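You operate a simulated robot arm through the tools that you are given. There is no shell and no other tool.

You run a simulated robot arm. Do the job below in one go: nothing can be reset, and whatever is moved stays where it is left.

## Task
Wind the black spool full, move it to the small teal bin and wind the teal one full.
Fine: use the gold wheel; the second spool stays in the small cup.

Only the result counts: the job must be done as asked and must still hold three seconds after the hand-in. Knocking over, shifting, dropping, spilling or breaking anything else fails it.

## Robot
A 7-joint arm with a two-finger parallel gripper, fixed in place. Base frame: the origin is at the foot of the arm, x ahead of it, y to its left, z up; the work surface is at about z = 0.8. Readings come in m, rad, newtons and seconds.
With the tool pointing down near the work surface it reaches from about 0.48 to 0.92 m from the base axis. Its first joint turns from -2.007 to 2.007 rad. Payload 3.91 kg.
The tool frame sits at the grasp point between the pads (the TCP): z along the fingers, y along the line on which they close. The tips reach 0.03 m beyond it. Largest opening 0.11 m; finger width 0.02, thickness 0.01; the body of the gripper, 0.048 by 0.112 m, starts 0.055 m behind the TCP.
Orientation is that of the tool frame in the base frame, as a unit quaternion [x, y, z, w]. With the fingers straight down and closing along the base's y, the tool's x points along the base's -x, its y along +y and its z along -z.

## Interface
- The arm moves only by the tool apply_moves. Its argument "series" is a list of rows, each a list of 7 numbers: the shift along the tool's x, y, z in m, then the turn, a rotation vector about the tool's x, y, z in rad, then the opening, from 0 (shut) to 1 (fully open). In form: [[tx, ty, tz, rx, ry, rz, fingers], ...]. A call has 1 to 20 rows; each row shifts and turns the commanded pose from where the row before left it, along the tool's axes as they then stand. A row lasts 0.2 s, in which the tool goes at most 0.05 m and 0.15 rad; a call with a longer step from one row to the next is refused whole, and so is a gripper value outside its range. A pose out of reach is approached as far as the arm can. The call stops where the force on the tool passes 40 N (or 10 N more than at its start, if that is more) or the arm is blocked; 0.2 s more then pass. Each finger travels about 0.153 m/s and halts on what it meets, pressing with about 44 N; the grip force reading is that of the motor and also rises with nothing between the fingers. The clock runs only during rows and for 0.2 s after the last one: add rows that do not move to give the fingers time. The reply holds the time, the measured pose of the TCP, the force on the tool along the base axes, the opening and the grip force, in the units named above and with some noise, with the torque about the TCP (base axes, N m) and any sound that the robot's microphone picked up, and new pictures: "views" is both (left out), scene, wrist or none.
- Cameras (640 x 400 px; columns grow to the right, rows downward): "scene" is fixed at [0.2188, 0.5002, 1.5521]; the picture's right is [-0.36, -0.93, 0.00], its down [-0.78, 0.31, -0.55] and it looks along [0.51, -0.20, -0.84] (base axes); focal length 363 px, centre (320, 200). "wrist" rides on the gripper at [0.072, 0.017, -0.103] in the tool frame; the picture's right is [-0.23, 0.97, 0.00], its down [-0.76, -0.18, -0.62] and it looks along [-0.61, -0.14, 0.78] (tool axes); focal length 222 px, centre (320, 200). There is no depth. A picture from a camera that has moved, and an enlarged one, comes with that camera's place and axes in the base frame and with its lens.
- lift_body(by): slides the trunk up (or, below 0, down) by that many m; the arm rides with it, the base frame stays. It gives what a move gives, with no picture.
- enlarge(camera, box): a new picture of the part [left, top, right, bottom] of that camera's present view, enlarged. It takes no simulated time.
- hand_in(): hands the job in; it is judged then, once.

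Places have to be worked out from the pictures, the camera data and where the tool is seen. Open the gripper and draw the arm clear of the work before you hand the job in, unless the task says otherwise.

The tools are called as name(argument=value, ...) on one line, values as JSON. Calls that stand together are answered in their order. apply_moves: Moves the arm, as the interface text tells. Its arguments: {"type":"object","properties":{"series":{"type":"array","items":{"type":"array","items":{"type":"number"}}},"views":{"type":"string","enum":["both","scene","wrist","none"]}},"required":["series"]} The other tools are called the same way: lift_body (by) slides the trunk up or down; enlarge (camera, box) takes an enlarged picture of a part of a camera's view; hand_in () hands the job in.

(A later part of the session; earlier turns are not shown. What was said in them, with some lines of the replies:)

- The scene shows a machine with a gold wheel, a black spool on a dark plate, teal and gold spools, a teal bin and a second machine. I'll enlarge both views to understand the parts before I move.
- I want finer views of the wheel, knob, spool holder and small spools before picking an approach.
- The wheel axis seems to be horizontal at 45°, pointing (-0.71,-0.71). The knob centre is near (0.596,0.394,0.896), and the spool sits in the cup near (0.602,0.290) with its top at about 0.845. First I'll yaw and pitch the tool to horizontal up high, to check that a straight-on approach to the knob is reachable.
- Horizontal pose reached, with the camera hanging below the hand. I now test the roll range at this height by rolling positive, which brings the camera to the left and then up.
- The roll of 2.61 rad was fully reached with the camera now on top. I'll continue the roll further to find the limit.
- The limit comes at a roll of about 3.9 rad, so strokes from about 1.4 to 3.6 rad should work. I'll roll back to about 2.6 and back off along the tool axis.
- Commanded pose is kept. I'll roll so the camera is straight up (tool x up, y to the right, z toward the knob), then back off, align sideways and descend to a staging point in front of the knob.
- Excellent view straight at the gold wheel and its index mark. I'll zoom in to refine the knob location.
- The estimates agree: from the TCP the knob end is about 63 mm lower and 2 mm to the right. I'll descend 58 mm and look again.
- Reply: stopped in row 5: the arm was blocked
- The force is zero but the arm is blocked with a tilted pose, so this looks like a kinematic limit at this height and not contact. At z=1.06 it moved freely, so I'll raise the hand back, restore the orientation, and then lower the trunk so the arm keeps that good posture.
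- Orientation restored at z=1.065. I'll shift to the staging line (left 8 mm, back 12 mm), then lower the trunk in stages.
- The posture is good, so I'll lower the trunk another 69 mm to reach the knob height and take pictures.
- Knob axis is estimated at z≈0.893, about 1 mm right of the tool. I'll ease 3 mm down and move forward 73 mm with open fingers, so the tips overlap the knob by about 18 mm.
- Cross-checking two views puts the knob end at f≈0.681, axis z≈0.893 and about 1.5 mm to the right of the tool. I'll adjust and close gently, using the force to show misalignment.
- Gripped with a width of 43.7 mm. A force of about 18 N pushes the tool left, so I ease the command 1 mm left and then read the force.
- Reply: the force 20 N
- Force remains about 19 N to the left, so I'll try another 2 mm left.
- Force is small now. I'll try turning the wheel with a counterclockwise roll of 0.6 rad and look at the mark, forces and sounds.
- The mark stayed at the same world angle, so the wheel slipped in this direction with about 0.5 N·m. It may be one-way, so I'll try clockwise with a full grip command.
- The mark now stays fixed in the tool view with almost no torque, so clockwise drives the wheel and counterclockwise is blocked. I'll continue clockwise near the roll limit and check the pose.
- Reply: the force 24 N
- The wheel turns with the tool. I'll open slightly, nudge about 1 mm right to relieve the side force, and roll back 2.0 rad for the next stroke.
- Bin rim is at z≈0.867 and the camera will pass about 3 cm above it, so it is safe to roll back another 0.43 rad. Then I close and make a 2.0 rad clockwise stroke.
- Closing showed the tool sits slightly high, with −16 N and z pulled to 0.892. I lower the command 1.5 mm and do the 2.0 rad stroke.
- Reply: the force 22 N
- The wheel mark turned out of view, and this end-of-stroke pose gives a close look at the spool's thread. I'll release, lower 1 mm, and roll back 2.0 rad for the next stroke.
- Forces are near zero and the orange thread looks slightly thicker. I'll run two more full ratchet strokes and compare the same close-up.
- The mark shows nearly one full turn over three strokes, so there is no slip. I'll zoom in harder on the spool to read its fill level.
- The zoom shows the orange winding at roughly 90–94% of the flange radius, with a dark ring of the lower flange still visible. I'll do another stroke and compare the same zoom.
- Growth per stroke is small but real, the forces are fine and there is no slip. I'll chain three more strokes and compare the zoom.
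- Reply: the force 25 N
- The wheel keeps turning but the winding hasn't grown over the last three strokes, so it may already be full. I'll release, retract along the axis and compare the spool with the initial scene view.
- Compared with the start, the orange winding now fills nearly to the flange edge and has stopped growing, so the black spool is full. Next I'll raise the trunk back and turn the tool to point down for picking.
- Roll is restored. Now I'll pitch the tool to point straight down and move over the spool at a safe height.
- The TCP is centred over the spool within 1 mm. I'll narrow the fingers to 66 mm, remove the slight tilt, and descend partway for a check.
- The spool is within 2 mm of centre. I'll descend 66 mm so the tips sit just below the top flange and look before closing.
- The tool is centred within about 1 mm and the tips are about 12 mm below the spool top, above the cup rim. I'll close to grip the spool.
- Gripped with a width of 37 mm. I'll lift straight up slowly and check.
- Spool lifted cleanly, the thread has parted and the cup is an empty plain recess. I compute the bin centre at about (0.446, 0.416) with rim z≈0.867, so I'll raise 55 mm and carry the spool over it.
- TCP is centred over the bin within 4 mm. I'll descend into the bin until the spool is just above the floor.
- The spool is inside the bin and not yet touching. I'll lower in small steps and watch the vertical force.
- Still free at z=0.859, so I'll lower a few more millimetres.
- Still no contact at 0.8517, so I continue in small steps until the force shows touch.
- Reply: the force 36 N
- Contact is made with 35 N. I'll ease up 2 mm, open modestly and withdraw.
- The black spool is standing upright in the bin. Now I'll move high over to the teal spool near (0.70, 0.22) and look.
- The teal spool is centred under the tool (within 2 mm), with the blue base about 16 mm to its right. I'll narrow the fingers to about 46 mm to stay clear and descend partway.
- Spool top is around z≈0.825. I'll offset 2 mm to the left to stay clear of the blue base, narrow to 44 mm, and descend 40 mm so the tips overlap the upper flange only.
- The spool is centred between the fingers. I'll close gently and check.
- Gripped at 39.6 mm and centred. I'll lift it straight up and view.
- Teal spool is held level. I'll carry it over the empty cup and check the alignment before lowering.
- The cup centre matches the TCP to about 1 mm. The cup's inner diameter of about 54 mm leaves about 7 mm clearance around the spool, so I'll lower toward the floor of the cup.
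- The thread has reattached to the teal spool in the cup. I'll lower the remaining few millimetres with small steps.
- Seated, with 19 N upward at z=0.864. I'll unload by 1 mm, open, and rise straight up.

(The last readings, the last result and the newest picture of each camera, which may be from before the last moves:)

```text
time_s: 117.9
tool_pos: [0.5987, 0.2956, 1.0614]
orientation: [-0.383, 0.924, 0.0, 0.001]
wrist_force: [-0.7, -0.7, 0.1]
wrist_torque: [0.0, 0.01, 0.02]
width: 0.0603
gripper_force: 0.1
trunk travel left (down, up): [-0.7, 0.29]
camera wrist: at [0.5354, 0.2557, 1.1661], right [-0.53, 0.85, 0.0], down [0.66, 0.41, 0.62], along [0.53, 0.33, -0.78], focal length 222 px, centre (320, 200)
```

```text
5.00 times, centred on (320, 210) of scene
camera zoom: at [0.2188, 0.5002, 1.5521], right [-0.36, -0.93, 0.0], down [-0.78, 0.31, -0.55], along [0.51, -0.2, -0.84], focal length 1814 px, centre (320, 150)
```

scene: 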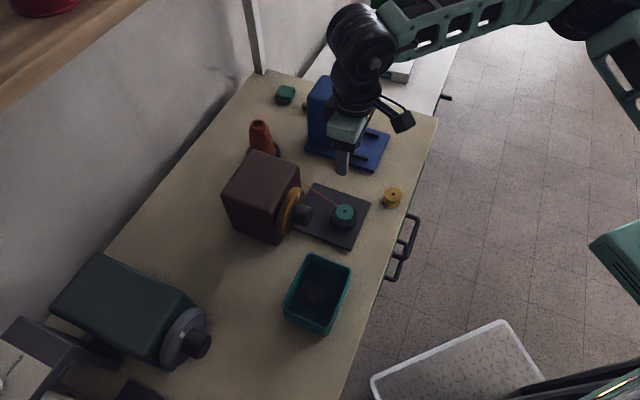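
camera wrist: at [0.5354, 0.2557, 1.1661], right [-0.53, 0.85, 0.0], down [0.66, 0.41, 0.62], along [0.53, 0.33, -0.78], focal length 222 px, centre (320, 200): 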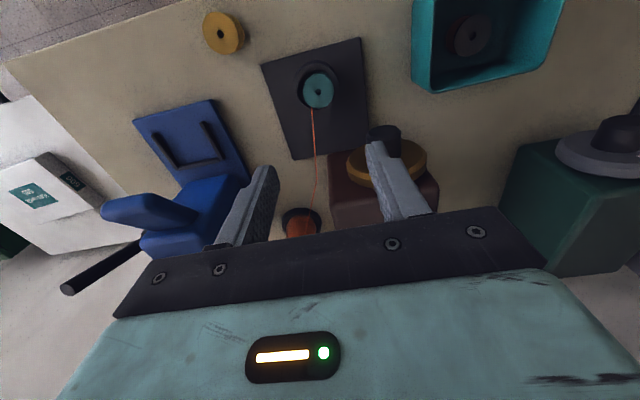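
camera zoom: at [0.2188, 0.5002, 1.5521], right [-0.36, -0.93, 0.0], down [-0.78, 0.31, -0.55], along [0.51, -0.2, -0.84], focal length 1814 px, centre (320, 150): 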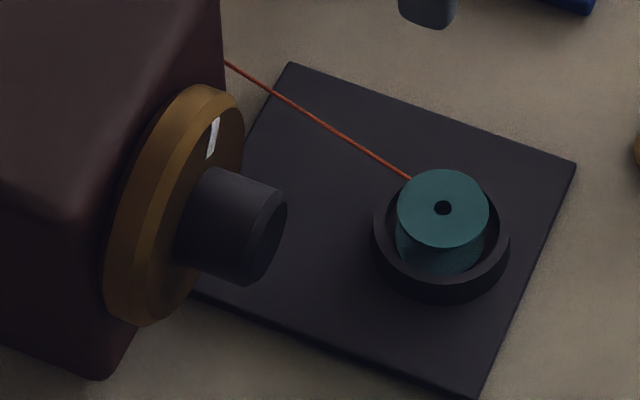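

Teal spool sits flat in the cup with thread attached, and the wheel and box haven't moved. I'll reverse my path by backing off to the staging line and pitching the tool to horizontal.

apply_moves(series=[[0.0323, 0.0236, 0, 0, 0, 0, 0.7], [0.0323, 0.0236, 0, 0, 0, 0, 0.7], [0.0324, 0.0236, 0, 0, 0, 0, 0.7], [0, 0, 0, 0, -0.1428, 0, 0.7], [0, 0, 0, 0, -0.1428, 0, 0.7], [0, 0, 0, 0, -0.1428, 0, 0.7], [0, 0, 0, 0, -0.1428, 0, 0.7], [0, 0, 0, 0, -0.1428, 0, 0.7], [0, 0, 0, 0, -0.1428, 0, 0.7], [0, 0, 0, 0, -0.1428, 0, 0.7], [0, 0, 0, 0, -0.1428, 0, 0.7], [0, 0, 0, 0, -0.1428, 0, 0.7], [0, 0, 0, 0, -0.1428, 0, 0.7], [0, 0, 0, 0, -0.1428, 0, 0.7], [0, 0, 0, 0, 0, 0, 0.7]], views="none")

apply_moves(series=[[0, 0, 0, 0, 0, 0.1428, 0.7], [0, 0, 0, 0, 0, 0.1428, 0.7], [0, 0, 0, 0, 0, 0.1428, 0.7], [0, 0, 0, 0, 0, 0.1428, 0.7], [0, 0, 0, 0, 0, 0.1428, 0.7], [0, 0, 0, 0, 0, 0.1428, 0.7], [0, 0, 0, 0, 0, 0.1428, 0.7], [0, 0, 0, 0, 0, 0.1428, 0.7], [0, 0, 0, 0, 0, 0.1428, 0.7], [0, 0, 0, 0, 0, 0.1428, 0.7], [0, 0, 0, 0, 0, 0.1428, 0.7], [0, 0, 0, 0, 0, 0, 0.7]], views="none")

apply_moves(series=[[0, 0, 0, 0, 0, 0.1428, 0.7], [0, 0, 0, 0, 0, 0.1428, 0.7], [0, 0, 0, 0, 0, 0.1428, 0.7], [0, 0, 0, 0, 0, 0.1428, 0.7], [0, 0, 0, 0, 0, 0.1428, 0.7], [0, 0, 0, 0, 0, 0.1428, 0.7], [0, 0, 0, 0, 0, 0.1428, 0.7], [0, 0, 0, 0, 0, 0.1428, 0.7], [0, 0, 0, 0, 0, 0.1428, 0.7], [0, 0, 0, 0, 0, 0.1428, 0.7], [0, 0, 0, 0, 0, 0.1428, 0.7], [0, 0, 0, 0, 0, 0, 0.7], [0, 0, 0, 0, 0, 0, 0.7]], views="scene")

```text
time_s: 121.1
tool_pos: [0.4824, 0.2772, 1.0634]
orientation: [-0.269, 0.652, 0.271, 0.655]
wrist_force: [-0.1, -1.3, -0.8]
wrist_torque: [0.02, 0.01, -0.02]
width: 0.0771
gripper_force: 0.1
out of reach, approached as far as the arm can: row 13
trunk travel left (down, up): [-0.7, 0.29]
```

```text
time_s: 123.7
tool_pos: [0.4846, 0.2763, 1.0615]
orientation: [0.271, 0.652, 0.654, 0.271]
wrist_force: [-0.7, -0.5, 0.5]
wrist_torque: [0.01, -0.01, 0.0]
width: 0.0771
gripper_force: 0.1
trunk travel left (down, up): [-0.7, 0.29]
```

```text
time_s: 126.5
tool_pos: [0.4831, 0.2787, 1.0607]
orientation: [0.653, 0.27, 0.654, -0.271]
wrist_force: [-0.1, 0.9, 0.2]
wrist_torque: [0.03, -0.04, -0.02]
width: 0.0772
gripper_force: 0.1
trunk travel left (down, up): [-0.7, 0.29]
```

scene: 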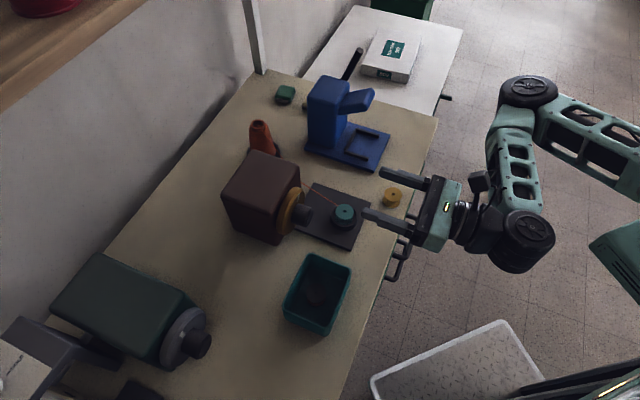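

Orientation is right. I'll lower the trunk to knob height and check the view.

lift_body(by=-0.169)

apply_moves(series=[[0, 0, 0.02, 0, 0, 0, 0.7], [0, 0, 0.02, 0, 0, 0, 0.7], [0, 0, 0.02, 0, 0, 0, 0.7], [0, 0, 0, 0, 0, 0, 0.7], [0, 0, 0, 0, 0, 0, 0.7]], views="both")

enlarge(camera="wrist", box=[220, 60, 460, 220])

```text
time_s: 128.4
tool_pos: [0.4837, 0.2788, 0.8929]
orientation: [0.652, 0.271, 0.654, -0.271]
wrist_force: [0.3, -0.1, -0.6]
wrist_torque: [-0.02, 0.01, 0.0]
width: 0.0771
gripper_force: 0.1
trunk travel left (down, up): [-0.531, 0.459]
```

```text
time_s: 129.6
tool_pos: [0.5244, 0.3214, 0.8923]
orientation: [0.652, 0.27, 0.655, -0.27]
wrist_force: [-0.2, 0.6, -0.6]
wrist_torque: [0.03, -0.02, -0.02]
width: 0.077
gripper_force: 0.2
trunk travel left (down, up): [-0.531, 0.459]
camera wrist: at [0.4627, 0.2355, 0.965], right [0.69, -0.69, -0.23], down [-0.57, -0.31, -0.76], along [0.45, 0.65, -0.61], focal length 222 px, centre (320, 200)
```

scene: 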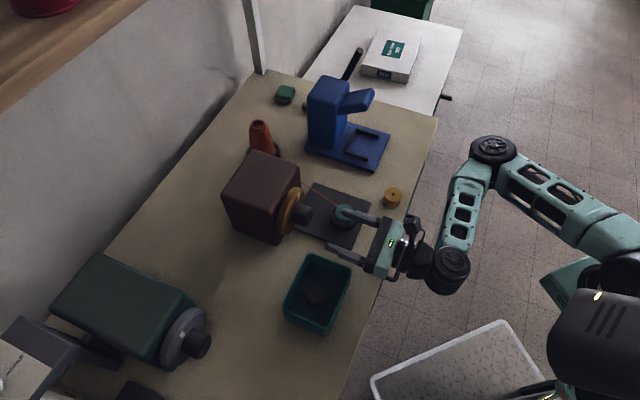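
wrist: 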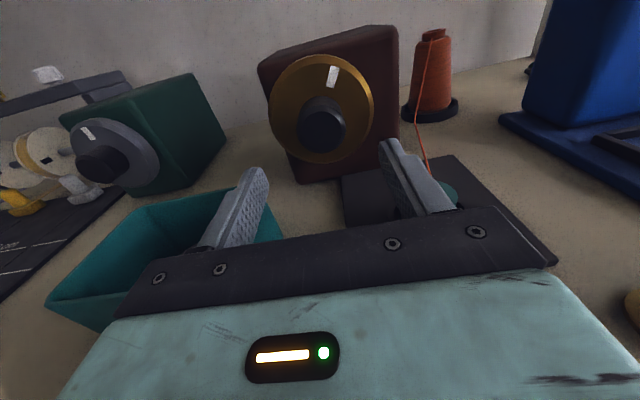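

```text
2.50 times, centred on (340, 140) of wrist
camera zoom: at [0.4627, 0.2355, 0.965], right [0.69, -0.69, -0.23], down [-0.57, -0.31, -0.76], along [0.45, 0.65, -0.61], focal length 555 px, centre (270, 350)
```

zoom: 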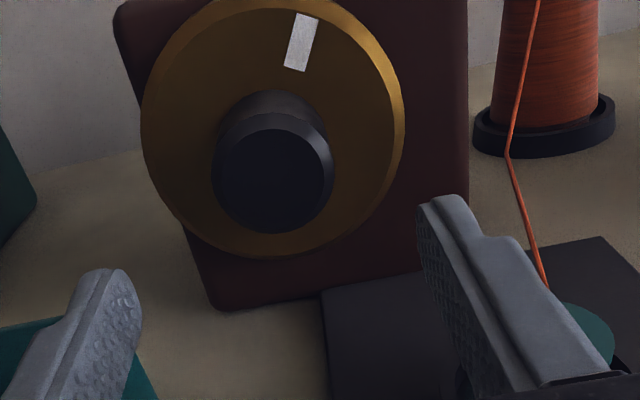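

Position matches the earlier gripping line (r 0.1436, z 0.892). I'll advance 77 mm and close on the knob.

apply_moves(series=[[0, 0, 0.02, 0, 0, 0, 0.7], [0, 0, 0.02, 0, 0, 0, 0.7], [0, 0, 0.02, 0, 0, 0, 0.7], [0, 0, 0.017, 0, 0, 0, 0.7], [0, 0, 0, 0, 0, 0, 0.6], [0, 0, 0, 0, 0, 0, 0.45], [0, 0, 0, 0, 0, 0, 0.3], [0, 0, 0, 0, 0, 0, 0]], views="wrist")

```text
time_s: 131.4
tool_pos: [0.5799, 0.3753, 0.8935]
orientation: [0.653, 0.271, 0.654, -0.271]
wrist_force: [0.0, 7.3, 0.9]
wrist_torque: [0.08, -0.06, -0.35]
width: 0.0439
gripper_force: 44.8
trunk travel left (down, up): [-0.531, 0.459]
camera wrist: at [0.5183, 0.29, 0.9654], right [0.69, -0.69, -0.23], down [-0.56, -0.31, -0.76], along [0.45, 0.65, -0.61], focal length 222 px, centre (320, 200)
```

wrist: 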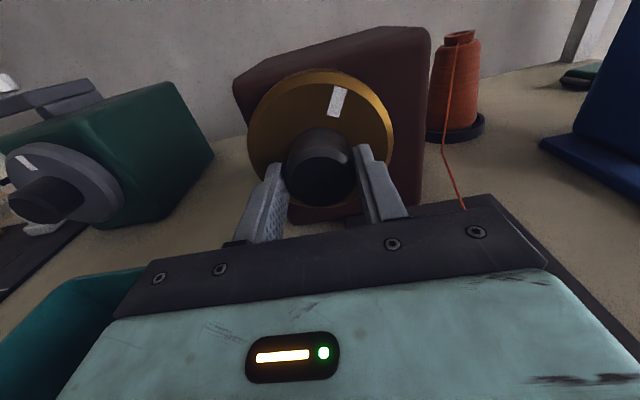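

Good grip with low side force. I'll roll clockwise 0.5 rad to the end-of-stroke pose, which also shows the spool close-up.

apply_moves(series=[[0, 0, 0, 0, 0, 0.125, 0], [0, 0, 0, 0, 0, 0.125, 0], [0, 0, 0, 0, 0, 0.125, 0], [0, 0, 0, 0, 0, 0.125, 0], [0, 0, 0, 0, 0, 0, 0]], views="wrist")

enlarge(camera="wrist", box=[540, 200, 640, 320])

```text
time_s: 132.6
tool_pos: [0.5802, 0.3745, 0.8931]
orientation: [0.7, 0.1, 0.566, -0.423]
wrist_force: [-0.9, -3.6, -4.6]
wrist_torque: [-0.32, 0.37, 0.64]
width: 0.0436
gripper_force: 45.0
trunk travel left (down, up): [-0.531, 0.459]
camera wrist: at [0.5419, 0.2666, 0.9485], right [0.53, -0.53, -0.67], down [-0.81, -0.07, -0.58], along [0.26, 0.85, -0.46], focal length 222 px, centre (320, 200)
```

wrist: 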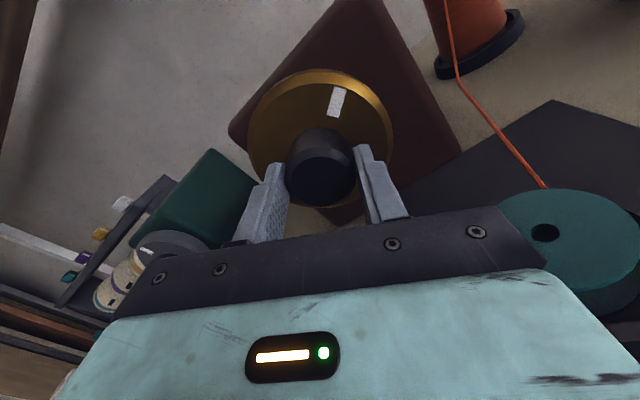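

```text
3.33 times, centred on (590, 260) of wrist
camera zoom: at [0.5419, 0.2666, 0.9485], right [0.53, -0.53, -0.67], down [-0.81, -0.07, -0.58], along [0.26, 0.85, -0.46], focal length 740 px, centre (-580, 0)
```

zoom: 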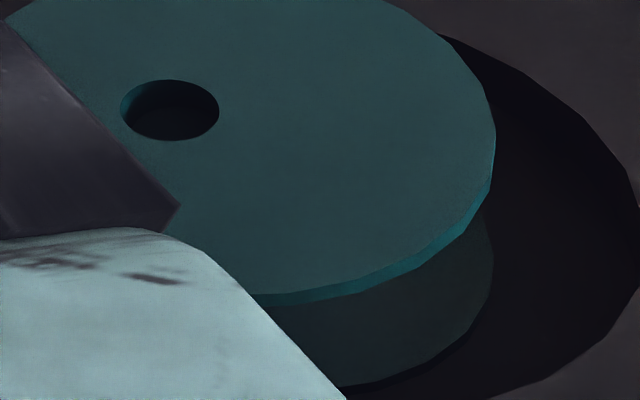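

Baseline shows a bare teal spool. I'll run one full 2.0 rad stroke and check the growth.

apply_moves(series=[[0, 0, 0, 0, 0, 0, 0.56], [0, 0, 0, 0, 0, 0, 0.56], [0, 0, 0, 0, 0, -0.143, 0.56], [0, 0, 0, 0, 0, -0.143, 0.56], [0, 0, 0, 0, 0, -0.143, 0.56], [0, 0, 0, 0, 0, -0.143, 0.56], [0, 0, 0, 0, 0, -0.143, 0.56], [0, 0, 0, 0, 0, -0.143, 0.56], [0, 0, 0, 0, 0, -0.143, 0.56], [0, 0, 0, 0, 0, -0.143, 0.56], [0, 0, 0, 0, 0, -0.143, 0.56], [0, 0, 0, 0, 0, -0.143, 0.56], [0, 0, 0, 0, 0, -0.143, 0.56], [0, 0, 0, 0, 0, -0.143, 0.56], [0, 0, 0, 0, 0, -0.143, 0.56], [0, 0, 0, 0, 0, -0.143, 0.56], [0, 0, 0, 0, 0, 0, 0], [0, 0, 0, 0, 0, 0, 0], [0, 0, 0, 0, 0, 0, 0]], views="none")

apply_moves(series=[[0, 0, 0, 0, 0, 0, 0], [0, 0, 0, 0, 0, 0.143, 0], [0, 0, 0, 0, 0, 0.143, 0], [0, 0, 0, 0, 0, 0.143, 0], [0, 0, 0, 0, 0, 0.143, 0], [0, 0, 0, 0, 0, 0.143, 0], [0, 0, 0, 0, 0, 0.143, 0], [0, 0, 0, 0, 0, 0.143, 0], [0, 0, 0, 0, 0, 0.143, 0], [0, 0, 0, 0, 0, 0.143, 0], [0, 0, 0, 0, 0, 0.143, 0], [0, 0, 0, 0, 0, 0.143, 0], [0, 0, 0, 0, 0, 0.143, 0], [0, 0, 0, 0, 0, 0.143, 0], [0, 0, 0, 0, 0, 0.143, 0]], views="wrist")

enlarge(camera="wrist", box=[540, 200, 640, 320])

```text
time_s: 136.6
tool_pos: [0.5818, 0.375, 0.8919]
orientation: [0.293, 0.643, 0.663, 0.249]
wrist_force: [-2.0, 0.7, 0.1]
wrist_torque: [-0.2, 0.21, -0.02]
width: 0.0435
gripper_force: 45.1
trunk travel left (down, up): [-0.531, 0.459]
```

```text
time_s: 139.8
tool_pos: [0.5804, 0.3744, 0.8915]
orientation: [0.701, 0.1, 0.566, -0.423]
wrist_force: [1.5, 9.5, -14.6]
wrist_torque: [-0.16, 0.15, 0.18]
width: 0.0433
gripper_force: 45.1
trunk travel left (down, up): [-0.531, 0.459]
camera wrist: at [0.5421, 0.2675, 0.9476], right [0.53, -0.53, -0.67], down [-0.81, -0.07, -0.58], along [0.26, 0.85, -0.47], focal length 222 px, centre (320, 200)
```

wrist: 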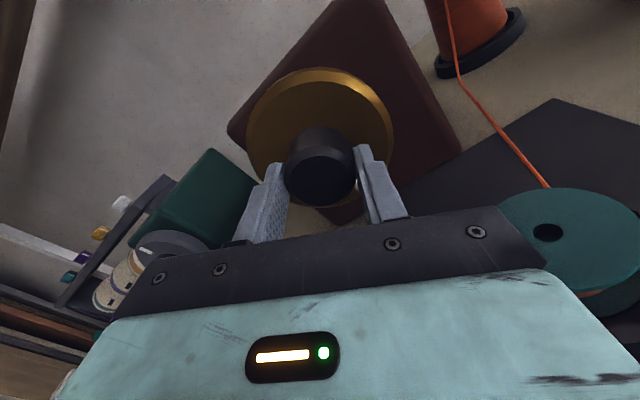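

```text
3.33 times, centred on (590, 260) of wrist
camera zoom: at [0.5421, 0.2675, 0.9476], right [0.53, -0.53, -0.67], down [-0.81, -0.07, -0.58], along [0.26, 0.85, -0.47], focal length 740 px, centre (-580, 0)
```

zoom: 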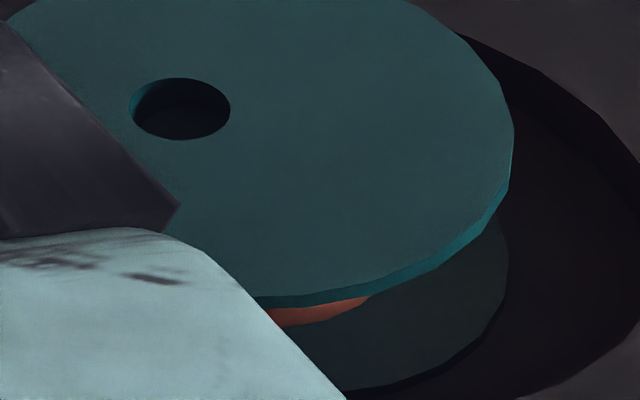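

Orange thread now shows on the teal spool, so it is winding. I'll do another stroke.

apply_moves(series=[[0, 0, 0, 0, 0, 0, 0.56], [0, 0, 0, 0, 0, 0, 0.56], [0, 0, 0, 0, 0, -0.143, 0.56], [0, 0, 0, 0, 0, -0.143, 0.56], [0, 0, 0, 0, 0, -0.143, 0.56], [0, 0, 0, 0, 0, -0.143, 0.56], [0, 0, 0, 0, 0, -0.143, 0.56], [0, 0, 0, 0, 0, -0.143, 0.56], [0, 0, 0, 0, 0, -0.143, 0.56], [0, 0, 0, 0, 0, -0.143, 0.56], [0, 0, 0, 0, 0, -0.143, 0.56], [0, 0, 0, 0, 0, -0.143, 0.56], [0, 0, 0, 0, 0, -0.143, 0.56], [0, 0, 0, 0, 0, -0.143, 0.56], [0, 0, 0, 0, 0, -0.143, 0.56], [0, 0, 0, 0, 0, -0.143, 0.56], [0, 0, 0, 0, 0, 0, 0], [0, 0, 0, 0, 0, 0, 0], [0, 0, 0, 0, 0, 0, 0]], views="none")

apply_moves(series=[[0, 0, 0, 0, 0, 0, 0], [0, 0, 0, 0, 0, 0.143, 0], [0, 0, 0, 0, 0, 0.143, 0], [0, 0, 0, 0, 0, 0.143, 0], [0, 0, 0, 0, 0, 0.143, 0], [0, 0, 0, 0, 0, 0.143, 0], [0, 0, 0, 0, 0, 0.143, 0], [0, 0, 0, 0, 0, 0.143, 0], [0, 0, 0, 0, 0, 0.143, 0], [0, 0, 0, 0, 0, 0.143, 0], [0, 0, 0, 0, 0, 0.143, 0], [0, 0, 0, 0, 0, 0.143, 0], [0, 0, 0, 0, 0, 0.143, 0], [0, 0, 0, 0, 0, 0.143, 0], [0, 0, 0, 0, 0, 0.143, 0]], views="wrist")

enlarge(camera="wrist", box=[540, 200, 640, 320])

```text
time_s: 143.8
tool_pos: [0.5806, 0.3745, 0.8922]
orientation: [0.292, 0.644, 0.662, 0.248]
wrist_force: [-0.6, 2.5, -7.4]
wrist_torque: [0.27, -0.26, -0.34]
width: 0.0437
gripper_force: 44.6
trunk travel left (down, up): [-0.531, 0.459]
```

```text
time_s: 147.0
tool_pos: [0.5808, 0.3757, 0.8928]
orientation: [0.7, 0.1, 0.566, -0.424]
wrist_force: [-10.9, 5.7, -16.2]
wrist_torque: [0.41, -0.47, 0.03]
width: 0.0438
gripper_force: 45.2
trunk travel left (down, up): [-0.531, 0.459]
camera wrist: at [0.5415, 0.2668, 0.9476], right [0.53, -0.53, -0.67], down [-0.81, -0.07, -0.58], along [0.26, 0.85, -0.46], focal length 222 px, centre (320, 200)
```

wrist: 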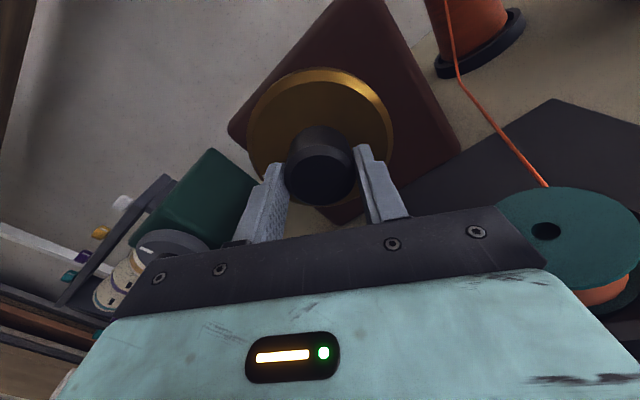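

```text
3.33 times, centred on (590, 260) of wrist
camera zoom: at [0.5415, 0.2668, 0.9476], right [0.53, -0.53, -0.67], down [-0.81, -0.07, -0.58], along [0.26, 0.85, -0.46], focal length 740 px, centre (-580, 0)
```

zoom: 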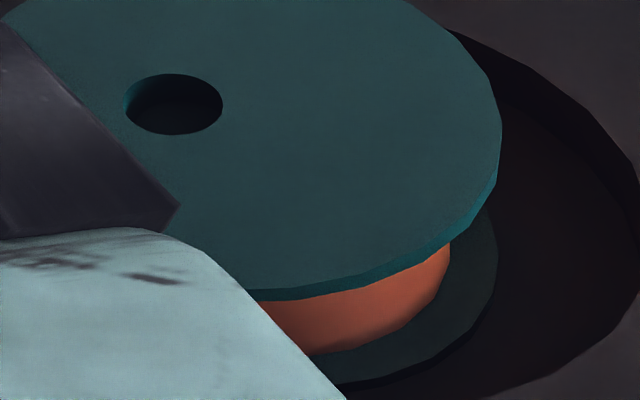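

The winding is growing quickly and now reaches about 80% of the flange radius. One more stroke, then I'll check.

apply_moves(series=[[0, 0, 0, 0, 0, 0, 0.56], [0, 0, 0, 0, 0, 0, 0.56], [0, 0, 0, 0, 0, -0.143, 0.56], [0, 0, 0, 0, 0, -0.143, 0.56], [0, 0, 0, 0, 0, -0.143, 0.56], [0, 0, 0, 0, 0, -0.143, 0.56], [0, 0, 0, 0, 0, -0.143, 0.56], [0, 0, 0, 0, 0, -0.143, 0.56], [0, 0, 0, 0, 0, -0.143, 0.56], [0, 0, 0, 0, 0, -0.143, 0.56], [0, 0, 0, 0, 0, -0.143, 0.56], [0, 0, 0, 0, 0, -0.143, 0.56], [0, 0, 0, 0, 0, -0.143, 0.56], [0, 0, 0, 0, 0, -0.143, 0.56], [0, 0, 0, 0, 0, -0.143, 0.56], [0, 0, 0, 0, 0, -0.143, 0.56], [0, 0, 0, 0, 0, 0, 0], [0, 0, 0, 0, 0, 0, 0], [0, 0, 0, 0, 0, 0, 0]], views="none")

apply_moves(series=[[0, 0, 0, 0, 0, 0, 0], [0, 0, 0, 0, 0, 0.143, 0], [0, 0, 0, 0, 0, 0.143, 0], [0, 0, 0, 0, 0, 0.143, 0], [0, 0, 0, 0, 0, 0.143, 0], [0, 0, 0, 0, 0, 0.143, 0], [0, 0, 0, 0, 0, 0.143, 0], [0, 0, 0, 0, 0, 0.143, 0], [0, 0, 0, 0, 0, 0.143, 0], [0, 0, 0, 0, 0, 0.143, 0], [0, 0, 0, 0, 0, 0.143, 0], [0, 0, 0, 0, 0, 0.143, 0], [0, 0, 0, 0, 0, 0.143, 0], [0, 0, 0, 0, 0, 0.143, 0], [0, 0, 0, 0, 0, 0.143, 0]], views="wrist")

enlarge(camera="wrist", box=[540, 200, 640, 320])

```text
time_s: 151.0
tool_pos: [0.582, 0.3743, 0.891]
orientation: [0.293, 0.644, 0.662, 0.248]
wrist_force: [-0.6, 1.7, -4.9]
wrist_torque: [-0.23, 0.19, -0.36]
width: 0.0438
gripper_force: 45.4
trunk travel left (down, up): [-0.531, 0.459]
```

```text
time_s: 154.2
tool_pos: [0.5802, 0.3744, 0.8917]
orientation: [0.701, 0.1, 0.566, -0.423]
wrist_force: [-14.6, -15.2, -19.0]
wrist_torque: [-0.5, 0.49, 0.03]
width: 0.0435
gripper_force: 45.0
trunk travel left (down, up): [-0.531, 0.459]
camera wrist: at [0.5414, 0.267, 0.9475], right [0.53, -0.53, -0.67], down [-0.81, -0.07, -0.58], along [0.26, 0.85, -0.46], focal length 222 px, centre (320, 200)
```

wrist: 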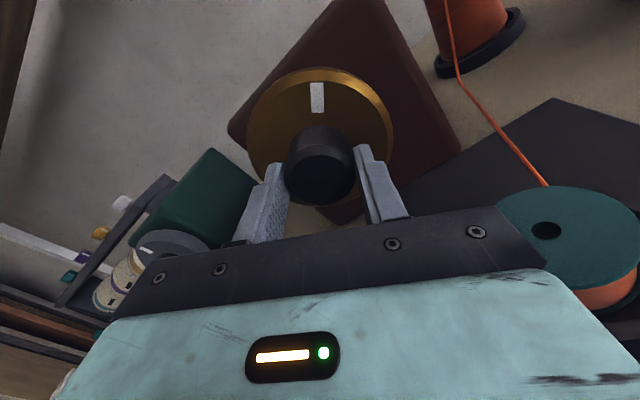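

```text
3.33 times, centred on (590, 260) of wrist
camera zoom: at [0.5414, 0.267, 0.9475], right [0.53, -0.53, -0.67], down [-0.81, -0.07, -0.58], along [0.26, 0.85, -0.46], focal length 740 px, centre (-580, 0)
```

zoom: 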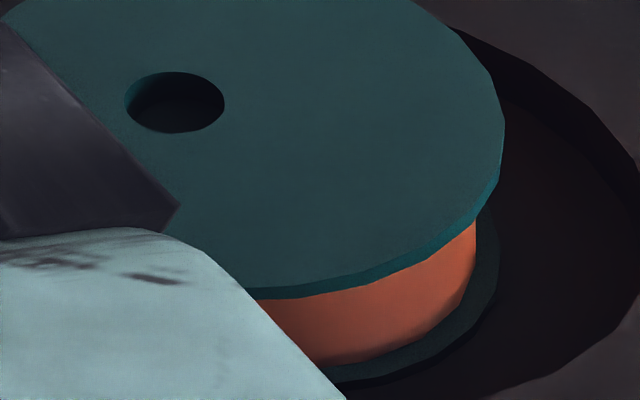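

The winding is now very near the black spool's full level (gap about 23 px against 20 px). I'll do another stroke to see whether it stops growing.

apply_moves(series=[[0, 0, 0, 0, 0, 0, 0.56], [0, 0, 0, 0, 0, 0, 0.56], [0, 0, 0, 0, 0, -0.143, 0.56], [0, 0, 0, 0, 0, -0.143, 0.56], [0, 0, 0, 0, 0, -0.143, 0.56], [0, 0, 0, 0, 0, -0.143, 0.56], [0, 0, 0, 0, 0, -0.143, 0.56], [0, 0, 0, 0, 0, -0.143, 0.56], [0, 0, 0, 0, 0, -0.143, 0.56], [0, 0, 0, 0, 0, -0.143, 0.56], [0, 0, 0, 0, 0, -0.143, 0.56], [0, 0, 0, 0, 0, -0.143, 0.56], [0, 0, 0, 0, 0, -0.143, 0.56], [0, 0, 0, 0, 0, -0.143, 0.56], [0, 0, 0, 0, 0, -0.143, 0.56], [0, 0, 0, 0, 0, -0.143, 0.56], [0, 0, 0, 0, 0, 0, 0], [0, 0, 0, 0, 0, 0, 0], [0, 0, 0, 0, 0, 0, 0]], views="none")

apply_moves(series=[[0, 0, 0, 0, 0, 0, 0], [0, 0, 0, 0, 0, 0.143, 0], [0, 0, 0, 0, 0, 0.143, 0], [0, 0, 0, 0, 0, 0.143, 0], [0, 0, 0, 0, 0, 0.143, 0], [0, 0, 0, 0, 0, 0.143, 0], [0, 0, 0, 0, 0, 0.143, 0], [0, 0, 0, 0, 0, 0.143, 0], [0, 0, 0, 0, 0, 0.143, 0], [0, 0, 0, 0, 0, 0.143, 0], [0, 0, 0, 0, 0, 0.143, 0], [0, 0, 0, 0, 0, 0.143, 0], [0, 0, 0, 0, 0, 0.143, 0], [0, 0, 0, 0, 0, 0.143, 0], [0, 0, 0, 0, 0, 0.143, 0]], views="wrist")

enlarge(camera="wrist", box=[540, 200, 640, 320])

```text
time_s: 158.2
tool_pos: [0.5813, 0.3756, 0.8919]
orientation: [0.293, 0.643, 0.663, 0.248]
wrist_force: [-2.2, 1.1, -5.1]
wrist_torque: [-0.18, 0.12, -0.22]
width: 0.0438
gripper_force: 44.9
trunk travel left (down, up): [-0.531, 0.459]
```

```text
time_s: 161.4
tool_pos: [0.5806, 0.3734, 0.8914]
orientation: [0.7, 0.101, 0.566, -0.425]
wrist_force: [-0.5, 13.5, -8.5]
wrist_torque: [-0.44, 0.39, 0.04]
width: 0.0435
gripper_force: 45.1
trunk travel left (down, up): [-0.531, 0.459]
camera wrist: at [0.542, 0.2672, 0.9475], right [0.53, -0.53, -0.67], down [-0.81, -0.07, -0.58], along [0.26, 0.85, -0.46], focal length 222 px, centre (320, 200)
```

wrist: 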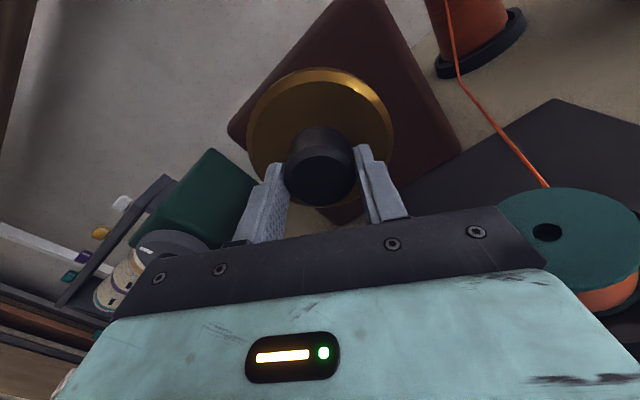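

```text
3.33 times, centred on (590, 260) of wrist
camera zoom: at [0.542, 0.2672, 0.9475], right [0.53, -0.53, -0.67], down [-0.81, -0.07, -0.58], along [0.26, 0.85, -0.46], focal length 740 px, centre (-580, 0)
```

zoom: 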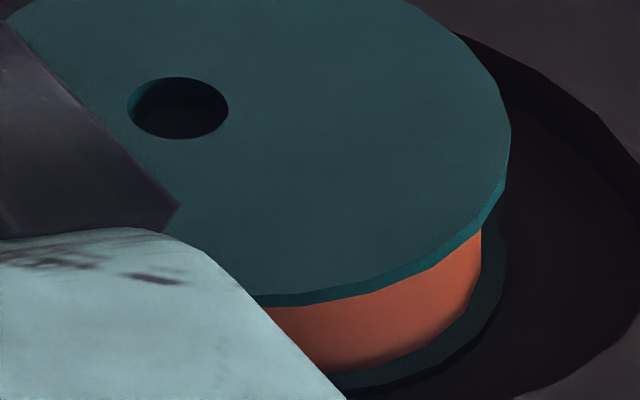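

No further growth between the last two strokes, so the teal spool is full. I'll open, retract along the axis and raise clear.

apply_moves(series=[[0, 0, 0, 0, 0, 0, 0.8], [0, 0, 0, 0, 0, 0, 0.8], [0, 0, -0.02, 0, 0, -0.1, 0.8], [0, 0, -0.03, 0, 0, -0.1, 0.8], [0, 0, -0.03, 0, 0, -0.1, 0.8], [0, 0, -0.03, 0, 0, -0.1, 0.8], [0, 0, -0.03, 0, 0, -0.1, 0.8], [0, 0, 0, 0, 0, 0, 0.8]], views="none")

lift_body(by=0.169)

apply_moves(series=[[0, 0, 0, 0, 0, 0, 1], [0, 0, 0, 0, 0, 0, 1]], views="both")

enlarge(camera="scene", box=[270, 170, 370, 250])

enlarge(camera="scene", box=[260, 230, 380, 350])

```text
time_s: 163.2
tool_pos: [0.4814, 0.2746, 0.8899]
orientation: [0.653, 0.271, 0.654, -0.27]
wrist_force: [-0.2, 0.8, 0.6]
wrist_torque: [0.01, 0.0, 0.01]
width: 0.088
gripper_force: 0.0
trunk travel left (down, up): [-0.531, 0.459]
```

```text
time_s: 165.1
tool_pos: [0.4803, 0.2745, 1.0597]
orientation: [0.653, 0.271, 0.653, -0.271]
wrist_force: [-1.1, 0.5, 0.2]
wrist_torque: [0.04, -0.01, -0.01]
width: 0.088
gripper_force: 0.0
trunk travel left (down, up): [-0.7, 0.29]
```

```text
time_s: 165.7
tool_pos: [0.4808, 0.2744, 1.0594]
orientation: [0.653, 0.271, 0.654, -0.271]
wrist_force: [-0.4, -0.4, 0.0]
wrist_torque: [0.01, -0.01, -0.01]
width: 0.11
gripper_force: 0.2
trunk travel left (down, up): [-0.7, 0.29]
camera wrist: at [0.4191, 0.1898, 1.1322], right [0.69, -0.69, -0.23], down [-0.57, -0.31, -0.76], along [0.45, 0.65, -0.61], focal length 222 px, centre (320, 200)
```

scene: 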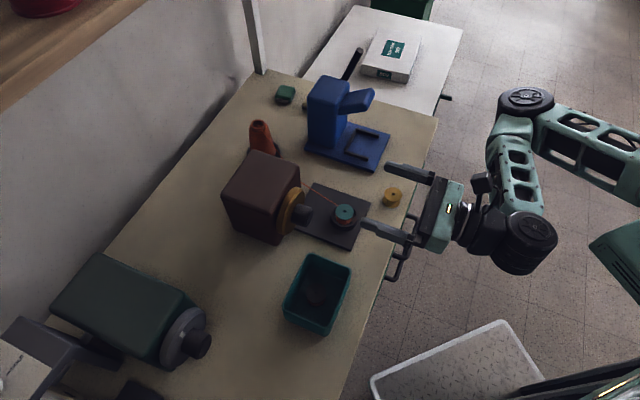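
wrist: 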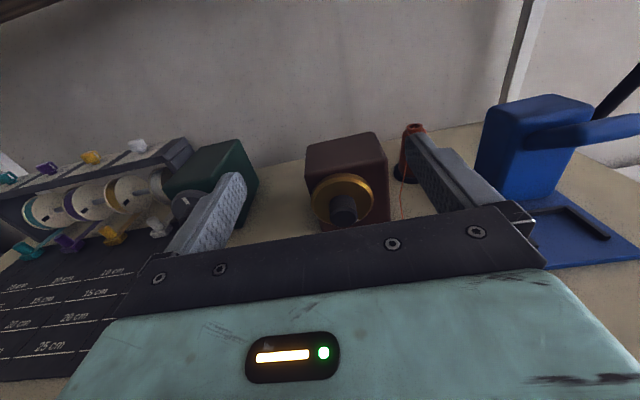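

```text
5.00 times, centred on (320, 210) of scene
camera zoom: at [0.2188, 0.5002, 1.5521], right [-0.36, -0.93, 0.0], down [-0.78, 0.31, -0.55], along [0.51, -0.2, -0.84], focal length 1814 px, centre (320, 150)
```

zoom: 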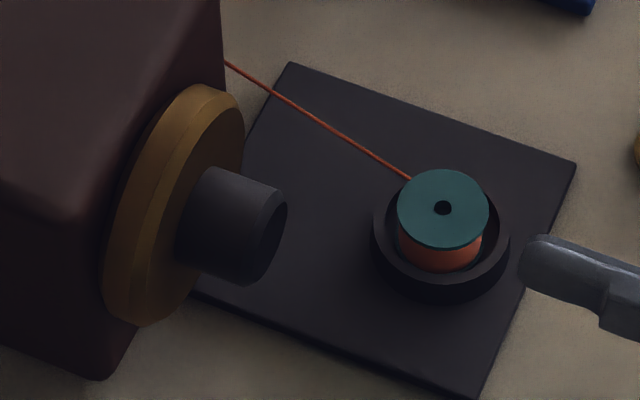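

```text
3.33 times, centred on (320, 290) of scene
camera zoom: at [0.2188, 0.5002, 1.5521], right [-0.36, -0.93, 0.0], down [-0.78, 0.31, -0.55], along [0.51, -0.2, -0.84], focal length 1209 px, centre (320, -100)
```

zoom: 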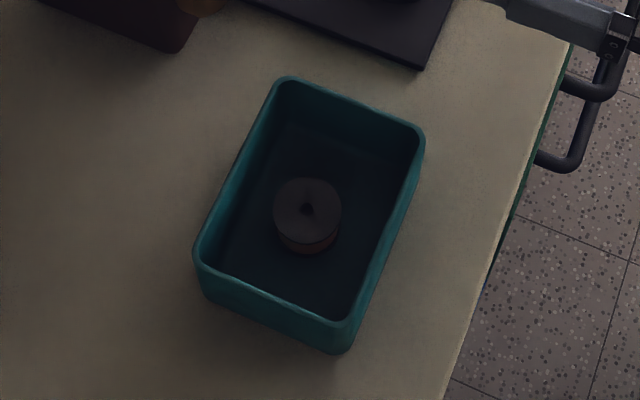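

Both spools are full: the black one is upright in the teal bin and the teal one is in the cup. Nothing else has moved, and the gripper is open and clear, so I'm handing in.

hand_in()

```text
The job is handed in.
```

I wound both spools with the gold wheel and handed the job in; the tool confirmed receipt but not a pass or fail.

- **Black spool:** it is standing upright in the teal bin. I turned the wheel about four strokes past the point where the thread stopped growing. The thread stayed inside the flanges.
- **Teal spool:** it is in the small cup with the thread still running to it. The thread did not grow between the last two strokes.
- **How I judged "full":** from the pictures, since no sound or signal marked it. On both spools the thread fills to roughly 90% of the flange radius.
- **Everything else:** in the last pictures nothing else had moved. The gripper is open and well above the work.
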